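You operate a simulated robot arm through the tools that you are given. There is no shell and no other tool. Be economical: measure what you need, move in short steps, check, and stop when the job is done.

Carry out the task below with a simulated robot arm. There is one attempt and no reset: what you move stays moved.

TASK
Put one of the cord spools from the top of the trestle bench on top of the blue seed box.

Only the result counts: the job must be done as asked and must still hold three seconds after the hand-in. Knocking over, shifting, dropping, spilling or breaking anything else fails it.

THE ROBOT
A 6-joint arm with a two-finger parallel gripper, fixed in place. Base frame: the origin is at the foot of the arm, x ahead of it, y to its left, z up; the work surface is at about z = 0. Lengths are in mm, angles in rad, forces in N, time in s.
With the tool pointing down near the work surface it reaches from about 140 to 580 mm from the base axis. Its first joint turns from -1.152 to 1.152 rad. Payload 2.1 kg.
The TCP is the grasp point between the finger pads, 30 mm short of the fingertips. In the tool frame z runs along the fingers and y along their closing line. Largest opening 94 mm; finger width 28, thickness 10; the body of the gripper, 50 by 96 mm, starts 55 mm behind the TCP.
Orientation is that of the tool frame in the base frame, as a unit quaternion [w, x, y, z]. With the fingers straight down and closing along the base's y, the tool's x points along the base's -x, its y along +y and its z along -z.

THE INTERFACE
- The arm moves only by the tool send_rows. Its argument "deltas" is a list of rows, each an object of numbers (a shift or turn left out is 0, a gripper value left out holds the last): "hand": the finger opening in m, from 0 to 0.094; "tx", "ty", "tz": the shift along the base's x, y, z in m; "yaw": the turn about the base's z in rad. In form: [{"hand": .., "tx": .., "ty": .., "tz": .., "yaw": ..}, ...]. A call has 1 to 20 rows; each row shifts and turns the commanded pose from where the row before left it. A row lasts 0.2 s, in which the tool goes at most 50 mm and 0.15 rad; a call with a longer step from one row to the next is refused whole, and so is a gripper value outside its range. A pose out of reach is approached as far as the arm can. The call stops where the force on the tool passes 40 N (or 10 N more than at its start, if that is more) or the arm is blocked; 0.2 s more then pass. Each finger travels about 72 mm/s and halts on what it meets, pressing with about 33 N; the grip force reading is that of the motor and also rises with nothing between the fingers. The clock runs only during rows and for 0.2 s after the last one: add rows that do not move to give the fingers time. The reply holds the time, the measured pose of the TCP, the force on the tool along the base axes, the opening and the grip force, in the units named above and with some noise, and new pictures: "pictures" is both (left out), scene, wrist or none.
- Cameras (640 x 400 px; columns grow to the right, rows downward): "scene" is fixed at [61.6, -374.9, 493.3]; the picture's right is [0.74, -0.68, 0.00], its down [-0.34, -0.37, -0.87] and it looks along [0.59, 0.64, -0.50] (base axes); focal length 272 px, centre (320, 200). "wrist" rides on the gripper at [-37, 0, -58] in the tool frame; the picture's right is [0.00, -1.00, 0.00], its down [0.97, 0.00, -0.24] and it looks along [0.24, 0.00, 0.97] (tool axes); focal length 218 px, centre (320, 200).
- measure_at(camera, pixels): for up to 12 pixels [column, row] of the newest picture of that camera ("zoom" is the newest enlarged one), the place [x, y, z] in the base frame of the surface seen there, good to about 3 mm. It takes no simulated time.
- close_up(camera, box): a new picture of the part [left, top, right, bottom] of that camera's present view, enlarged. It takes no simulated time.
- hand_in(): hands the job in; it is judged then, once.

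Work in short steps. Measure before you move; look again where a grasp or a placing could have gone wrong, and mend it. You have 60 turns and 120 pictures in all, those below and enlarged ones among them. Open the gripper and draw the arm clear of the work before you hand the job in, unless the task says otherwise; then end with one line.

The tools are called after "Request:" by a JSON object that holds its "name" and its "arguments". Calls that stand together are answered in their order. send_rows: Moves the arm, as the interface text tells. Its arguments: {"type":"object","properties":{"deltas":{"type":"array","items":{"type":"object","properties":{"hand":{"type":"number"},"tx":{"type":"number"},"ty":{"type":"number"},"tz":{"type":"number"},"yaw":{"type":"number"}}}},"pictures":{"type":"string","enum":["both","scene","wrist","none"]}},"required":["deltas"]} The other tools are called the same way: measure_at (camera, pixels) gives the place of the surface under pixels of a picture; close_up (camera, box) takes an enlarged picture of a part of a camera's view; hand_in () hands the job in.

At the start:

```text
clock: 0.0
tool_pos: [367.6, 31.0, 391.5]
orientation: [0.002, -0.001, 1.0, 0.0]
force: [0.4, -0.1, 0.9]
width: 94.1
finger_force: 0.1
```

scene: 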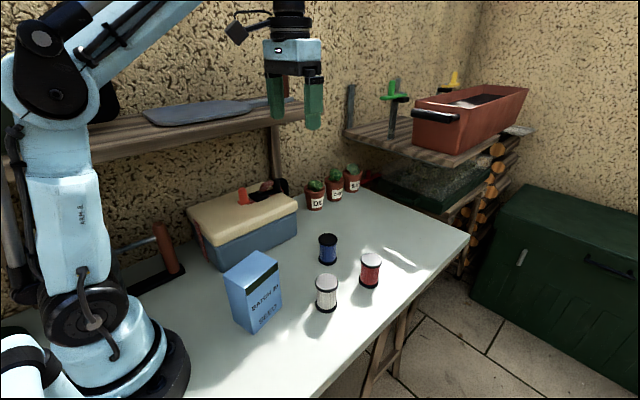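
wrist: 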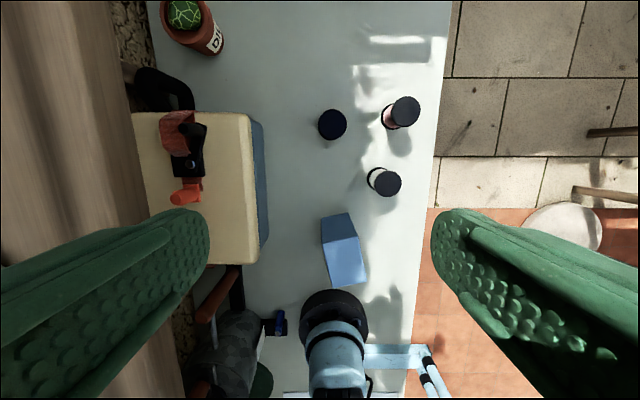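

The scene shows three spools around (328,249), (370,270), (327,292) and the blue seed box at (254,292). I'll enlarge this region and measure the objects.

Request:
{"name": "close_up", "arguments": {"camera": "scene", "box": [200, 220, 420, 350]}}

Request:
{"name": "measure_at", "arguments": {"camera": "wrist", "pixels": [[332, 124], [405, 110], [386, 183], [322, 215], [348, 213], [357, 237], [328, 245], [340, 228], [333, 285], [366, 278]]}}

Request:
{"name": "measure_at", "arguments": {"camera": "scene", "pixels": [[328, 238], [370, 256], [326, 280], [226, 275], [264, 254], [277, 265], [238, 286], [252, 270], [251, 331], [281, 302], [326, 310], [370, 286]]}}

```text
2.91 times, centred on (310, 285) of scene
```

zoom: 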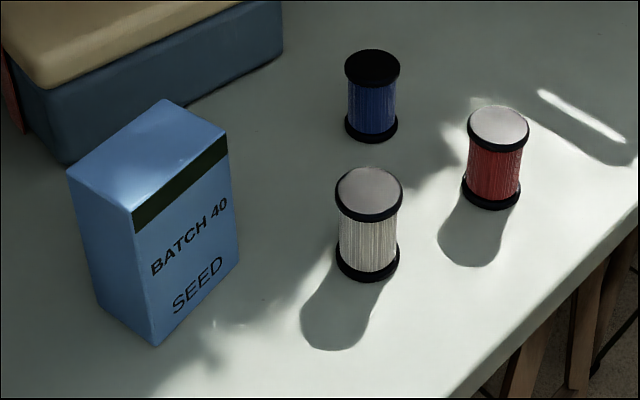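

```text
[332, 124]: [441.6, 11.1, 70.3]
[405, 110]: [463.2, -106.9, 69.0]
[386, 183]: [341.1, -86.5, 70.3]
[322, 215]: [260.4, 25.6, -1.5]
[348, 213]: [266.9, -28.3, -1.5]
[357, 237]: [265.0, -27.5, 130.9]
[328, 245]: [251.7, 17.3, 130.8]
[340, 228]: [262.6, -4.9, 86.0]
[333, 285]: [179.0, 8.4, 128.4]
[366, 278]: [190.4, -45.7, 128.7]
```

```text
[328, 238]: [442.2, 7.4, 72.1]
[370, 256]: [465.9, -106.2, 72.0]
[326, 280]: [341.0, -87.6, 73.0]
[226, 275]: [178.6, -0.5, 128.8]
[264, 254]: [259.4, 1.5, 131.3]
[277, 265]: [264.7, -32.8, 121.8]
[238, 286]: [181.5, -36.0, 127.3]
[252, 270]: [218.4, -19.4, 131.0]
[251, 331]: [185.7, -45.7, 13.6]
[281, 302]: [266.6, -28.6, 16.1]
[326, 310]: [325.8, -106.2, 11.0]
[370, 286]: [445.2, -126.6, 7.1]
```

The white spool's top centre is about (341,-87,71) and the box top centre about (221,-14,130). I'll hover above the white spool with the fingers slightly narrowed, then recheck.

Request:
{"name": "send_rows", "arguments": {"deltas": [{"tx": -0.009, "ty": -0.04, "hand": 0.085}, {"tx": -0.009, "ty": -0.04}, {"tx": -0.0086, "ty": -0.038}, {"tz": -0.045}, {"tz": -0.045}, {"tz": -0.045}, {"tz": -0.045}, {"tz": -0.04}, {}]}}

```text
clock: 2.0
tool_pos: [341.0, -87.8, 171.1]
orientation: [0.0, 0.0, 1.0, 0.001]
force: [-0.4, 0.4, 0.7]
width: 85.4
finger_force: 0.0
```

scene: 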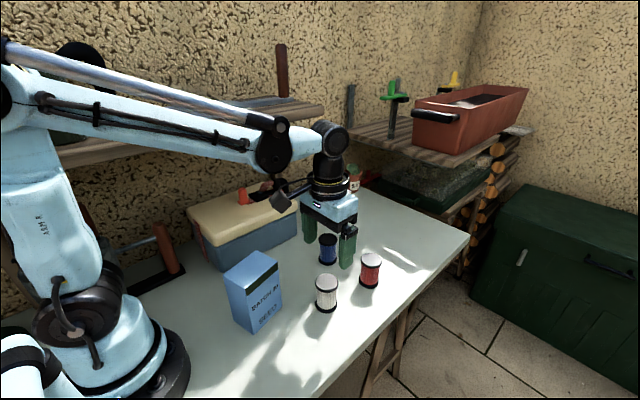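
wrist: 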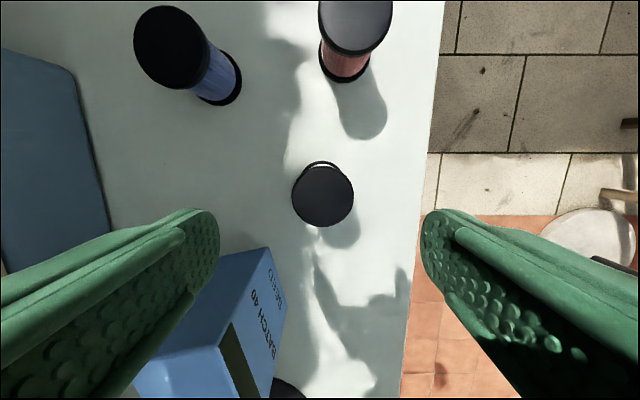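

The spool top sits at (323,194), between the fingers. I'll measure its rim to refine the centre.

Request:
{"name": "measure_at", "arguments": {"camera": "wrist", "pixels": [[323, 196], [295, 196], [350, 196], [323, 170], [323, 223], [323, 163]]}}

```text
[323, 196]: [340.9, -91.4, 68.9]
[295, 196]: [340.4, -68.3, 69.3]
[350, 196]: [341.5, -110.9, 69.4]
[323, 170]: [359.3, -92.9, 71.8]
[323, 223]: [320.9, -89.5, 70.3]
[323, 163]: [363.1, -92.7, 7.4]
```

The centre is about (340.5,-90,70), diameter near 45. I shift 2 mm in y, go down to TCP z≈50 and close.

Request:
{"name": "send_rows", "arguments": {"deltas": [{"ty": -0.002, "tz": -0.02}, {"tz": -0.03}, {"tz": -0.03}, {"tz": -0.025}, {"tz": -0.016}, {}, {"hand": 0.06}, {"hand": 0.03}, {"hand": 0.03}, {"hand": 0.03}, {}]}}

```text
clock: 4.4
tool_pos: [341.8, -89.5, 50.0]
orientation: [0.001, -0.002, 1.0, 0.0]
force: [-1.2, -0.3, 0.2]
width: 47.0
finger_force: 32.5
```

scene: 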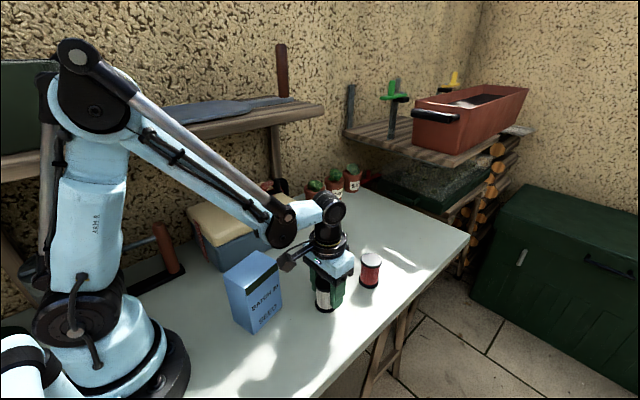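
wrist: 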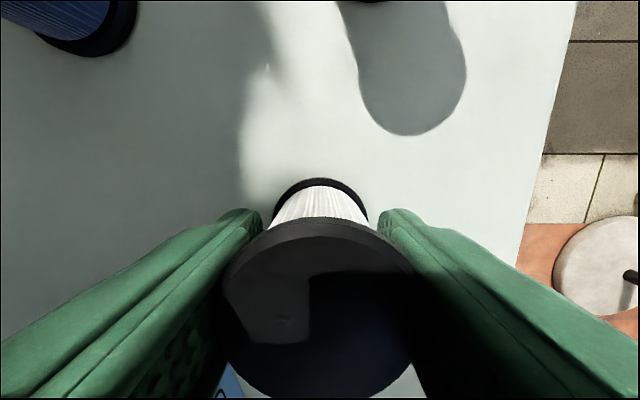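

The grip holds at 47 mm with 32.5 N, around the spool's flange. I lift straight up 170 mm and check.

Request:
{"name": "send_rows", "arguments": {"deltas": [{"tz": 0.01}, {"tz": 0.02}, {"tz": 0.03}, {"tz": 0.03}, {"tz": 0.03}, {"tz": 0.03}, {"tz": 0.02}, {}]}}

Request:
{"name": "measure_at", "arguments": {"camera": "scene", "pixels": [[226, 272], [239, 286], [277, 263], [263, 253], [252, 265], [248, 273]]}}

Request:
{"name": "close_up", "arguments": {"camera": "scene", "box": [200, 200, 400, 340]}}

```text
clock: 6.2
tool_pos: [341.3, -89.4, 220.2]
orientation: [0.001, -0.001, 1.0, 0.0]
force: [0.6, 0.4, 0.0]
width: 46.7
finger_force: 32.4
```

scene: 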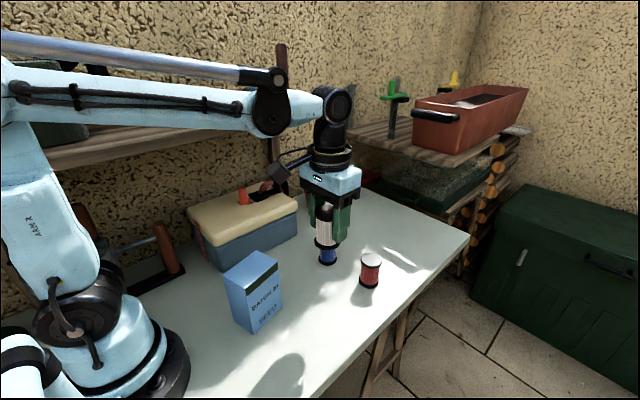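
wrist: 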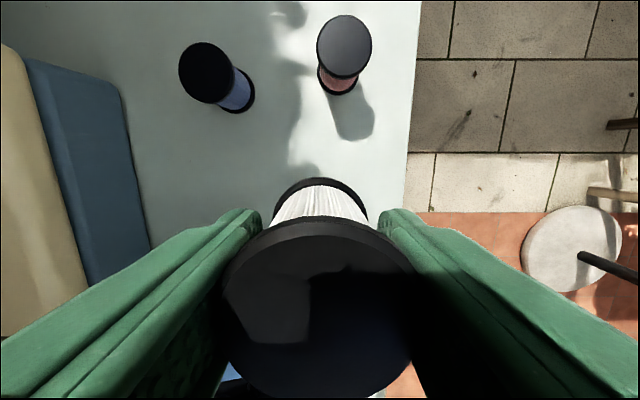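

```text
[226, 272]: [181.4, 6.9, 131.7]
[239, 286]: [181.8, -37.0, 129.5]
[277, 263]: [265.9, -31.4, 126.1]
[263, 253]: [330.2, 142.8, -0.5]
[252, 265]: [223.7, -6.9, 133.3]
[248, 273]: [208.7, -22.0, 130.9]
```

```text
2.86 times, centred on (300, 270) of scene
```

zoom: 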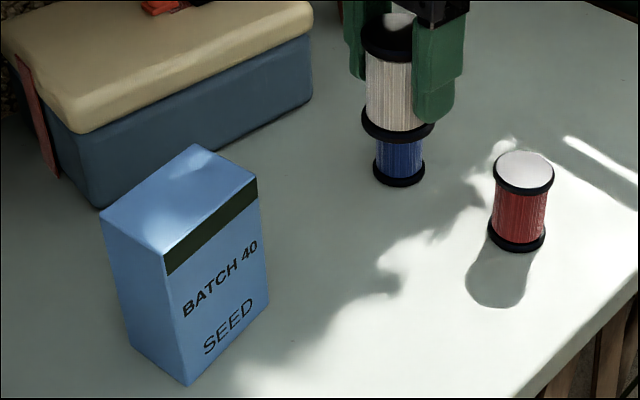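

The spool is held upright. I measure just inside the four top corners of the box in the zoom.

Request:
{"name": "measure_at", "arguments": {"camera": "zoom", "pixels": [[105, 213], [196, 148], [253, 180], [164, 252], [180, 198], [134, 232], [225, 165], [260, 300], [188, 383]]}}

```text
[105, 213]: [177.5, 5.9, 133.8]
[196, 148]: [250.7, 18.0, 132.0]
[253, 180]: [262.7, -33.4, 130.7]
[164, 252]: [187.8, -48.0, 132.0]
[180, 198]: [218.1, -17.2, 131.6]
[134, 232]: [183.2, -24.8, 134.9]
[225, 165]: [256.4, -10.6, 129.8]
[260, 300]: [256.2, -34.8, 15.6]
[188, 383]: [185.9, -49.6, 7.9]
```

Box top centre is about (220,-14.5), z≈131.5, so I go above it at the current height (spool bottom at 170) and check.

Request:
{"name": "send_rows", "arguments": {"deltas": [{"tx": -0.015, "ty": 0.0095}, {"tx": -0.025, "ty": 0.0155}, {"tx": -0.025, "ty": 0.0155}, {"tx": -0.025, "ty": 0.0155}, {"tx": -0.02, "ty": 0.0125}, {"tx": -0.0105, "ty": 0.0065}, {}, {}]}}

Request:
{"name": "close_up", "arguments": {"camera": "scene", "box": [180, 180, 340, 340]}}

```text
clock: 8.0
tool_pos: [220.2, -14.4, 220.8]
orientation: [0.001, 0.0, 1.0, 0.0]
force: [-1.7, 0.1, -1.3]
width: 47.1
finger_force: 33.0
```

scene: 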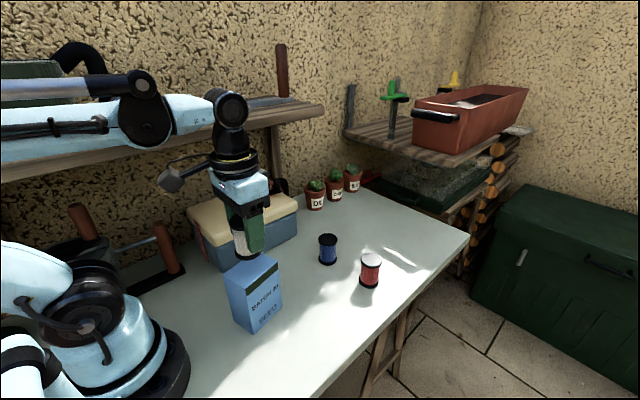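
wrist: 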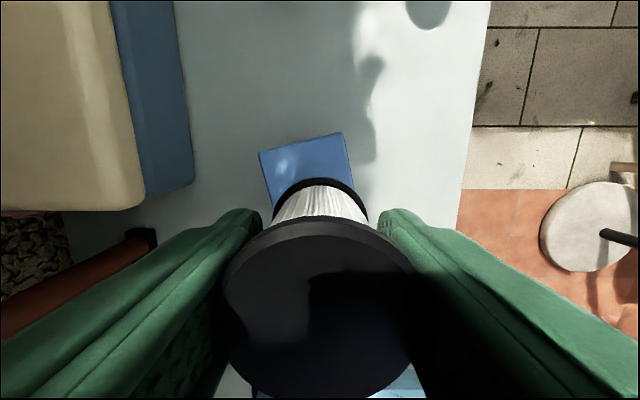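

```text
2.50 times, centred on (260, 260) of scene
```

zoom: 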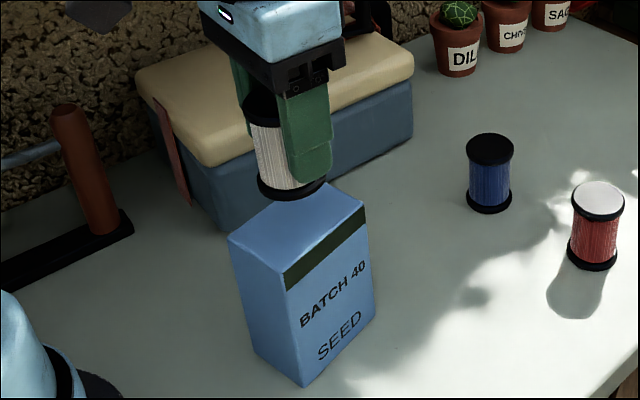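

Centred over the box. I lower to about 1–2 mm above the expected contact height.

Request:
{"name": "send_rows", "arguments": {"deltas": [{"tz": -0.01}, {"tz": -0.012}, {"tz": -0.008}, {"tz": -0.004}, {"tz": -0.002}, {}]}}

Request:
{"name": "close_up", "arguments": {"camera": "scene", "box": [210, 220, 310, 290]}}

```text
clock: 9.4
tool_pos: [221.5, -15.2, 184.9]
orientation: [0.001, -0.001, 1.0, 0.0]
force: [0.3, 0.6, -1.6]
width: 47.1
finger_force: 32.8
```

scene: 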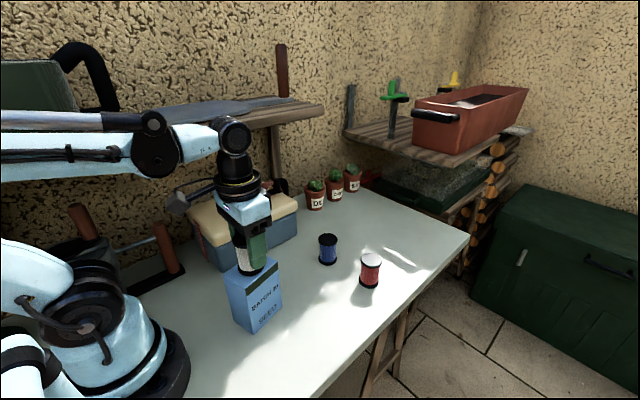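
wrist: 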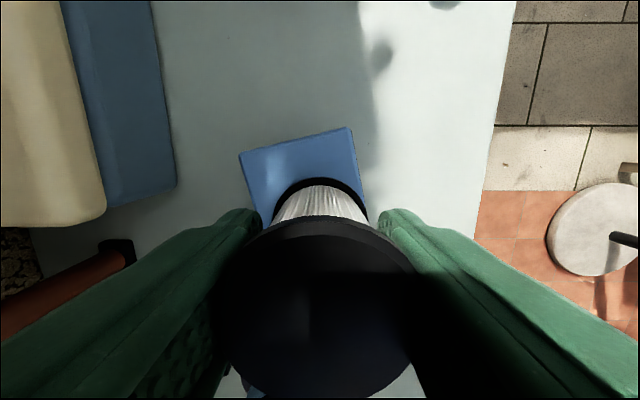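

```text
5.71 times, centred on (260, 255) of scene
```

zoom: 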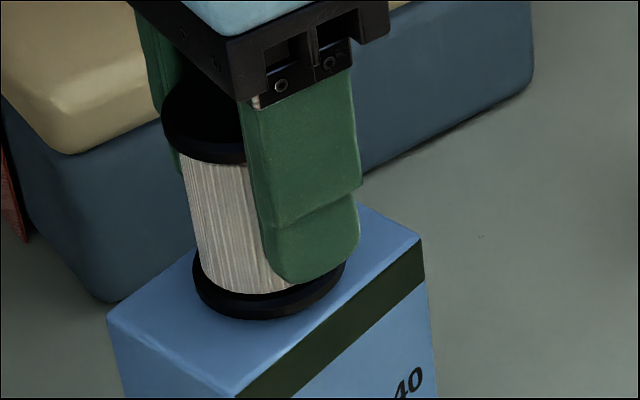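

The spool base at zoom (270,285) is about on the box-top centre (270,290). I creep down in 1 mm rows watching for contact force.

Request:
{"name": "send_rows", "arguments": {"deltas": [{"tz": -0.001}, {"tz": -0.001}, {}], "pictures": "none"}}

```text
clock: 10.2
tool_pos: [221.8, -14.2, 182.7]
orientation: [0.0, -0.001, 1.0, 0.0]
force: [-0.4, 0.3, -0.6]
width: 46.9
finger_force: 32.6
```

No contact yet; another 1.5 mm down.

Request:
{"name": "send_rows", "arguments": {"deltas": [{"tz": -0.001}, {"tz": -0.0005}, {}], "pictures": "none"}}

Request:
{"name": "close_up", "arguments": {"camera": "scene", "box": [210, 220, 310, 290]}}

```text
clock: 11.0
tool_pos: [220.2, -14.4, 182.3]
orientation: [0.0, -0.001, 1.0, 0.0]
force: [-0.9, -0.1, -0.7]
width: 47.0
finger_force: 32.6
```

```text
5.71 times, centred on (260, 255) of scene
```

zoom: 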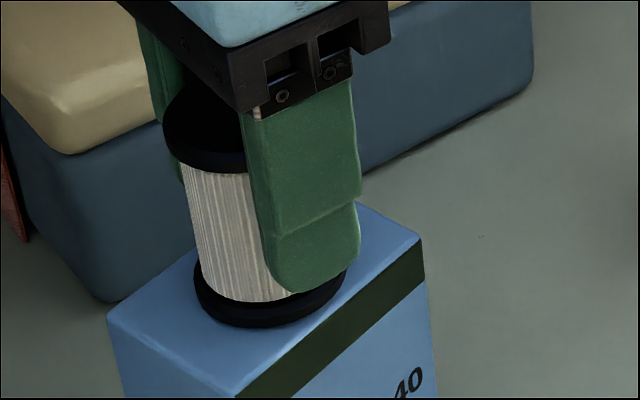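

Force is still near zero, so I keep creeping down.

Request:
{"name": "send_rows", "arguments": {"deltas": [{"tz": -0.0007}, {"tz": -0.0008}, {}], "pictures": "none"}}

```text
clock: 11.8
tool_pos: [220.7, -14.0, 180.3]
orientation: [0.001, -0.001, 1.0, 0.0]
force: [-2.5, 0.1, 18.4]
width: 47.1
finger_force: 32.5
```

An 18 N upward force shows the spool is seated. I ease up 0.6 mm and open gradually.

Request:
{"name": "send_rows", "arguments": {"deltas": [{"tz": 0.0006}, {}, {"hand": 0.05}, {"hand": 0.054}, {"hand": 0.06}, {"hand": 0.068}, {"hand": 0.076}, {"hand": 0.08}, {}]}}

Request:
{"name": "close_up", "arguments": {"camera": "scene", "box": [210, 220, 310, 290]}}

```text
clock: 13.8
tool_pos: [220.4, -14.3, 179.9]
orientation: [0.001, -0.001, 1.0, -0.001]
force: [0.5, -0.1, 0.7]
width: 80.0
finger_force: 0.1
```

scene: 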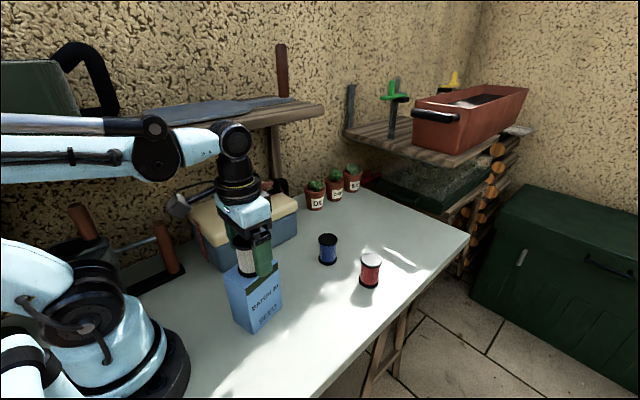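
wrist: 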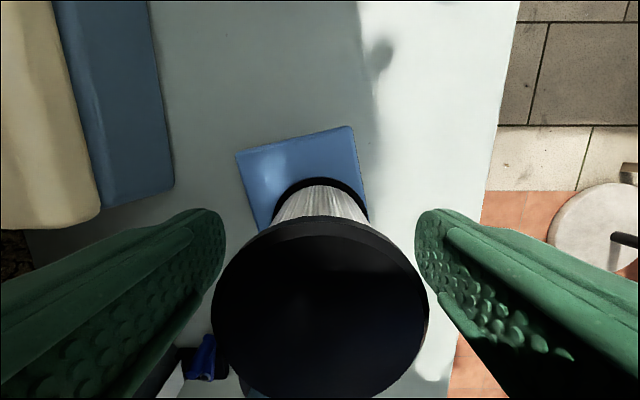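

```text
5.71 times, centred on (260, 255) of scene
```

zoom: 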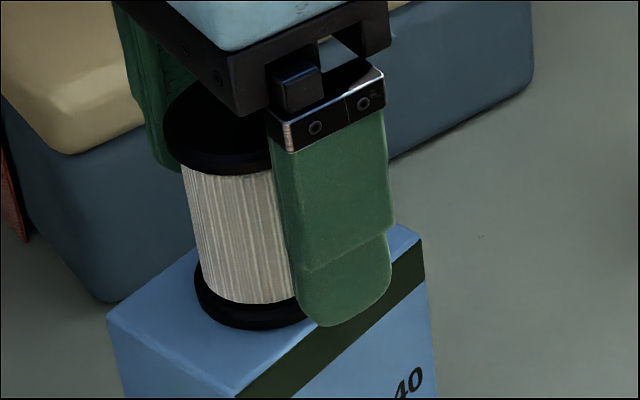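

The spool stands free between the open fingers. I rise straight up, then move clear.

Request:
{"name": "send_rows", "arguments": {"deltas": [{"tz": 0.01}, {"tz": 0.02}, {"tz": 0.03}, {"tz": 0.03}, {"tz": 0.03}, {"tx": 0.03, "tz": 0.02}, {"tx": 0.04}, {"tx": 0.04}, {}, {}, {}]}}

Request:
{"name": "close_up", "arguments": {"camera": "scene", "box": [190, 210, 390, 340]}}

```text
clock: 16.2
tool_pos: [331.0, -14.5, 319.4]
orientation: [0.001, -0.001, 1.0, 0.0]
force: [0.0, 0.1, 0.5]
width: 80.0
finger_force: 0.1
```

scene: 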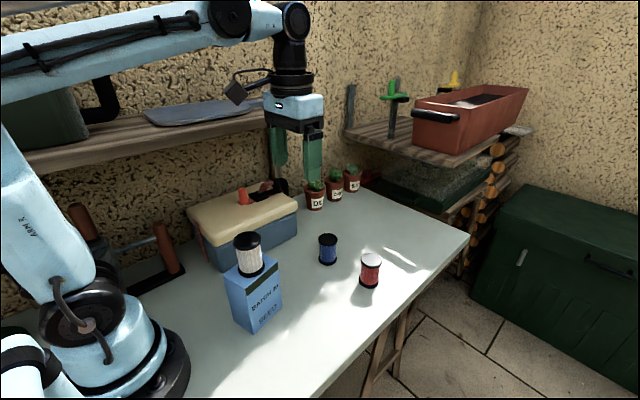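
wrist: 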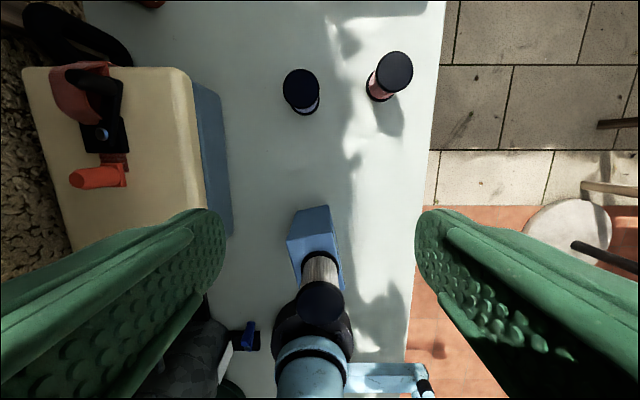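

```text
3.08 times, centred on (290, 275) of scene
```

zoom: 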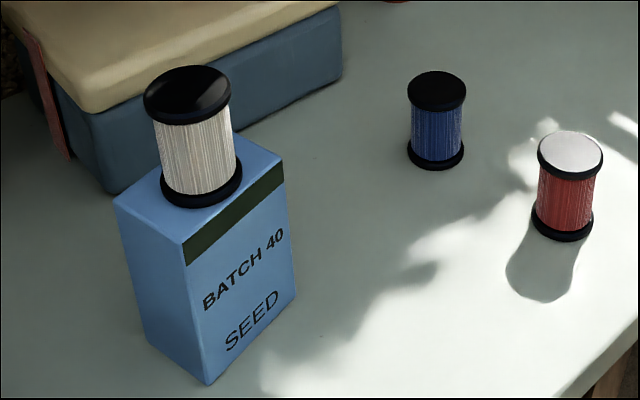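

The white spool stands upright on the box top, nothing else has moved, and the arm is clear with the gripper open. I hand in.

Request:
{"name": "hand_in", "arguments": {}}

```text
The job is handed in.
```

The white cord spool is standing upright on top of the blue seed box; the gripper is open, the arm is clear, and nothing else looked disturbed in the last pictures.
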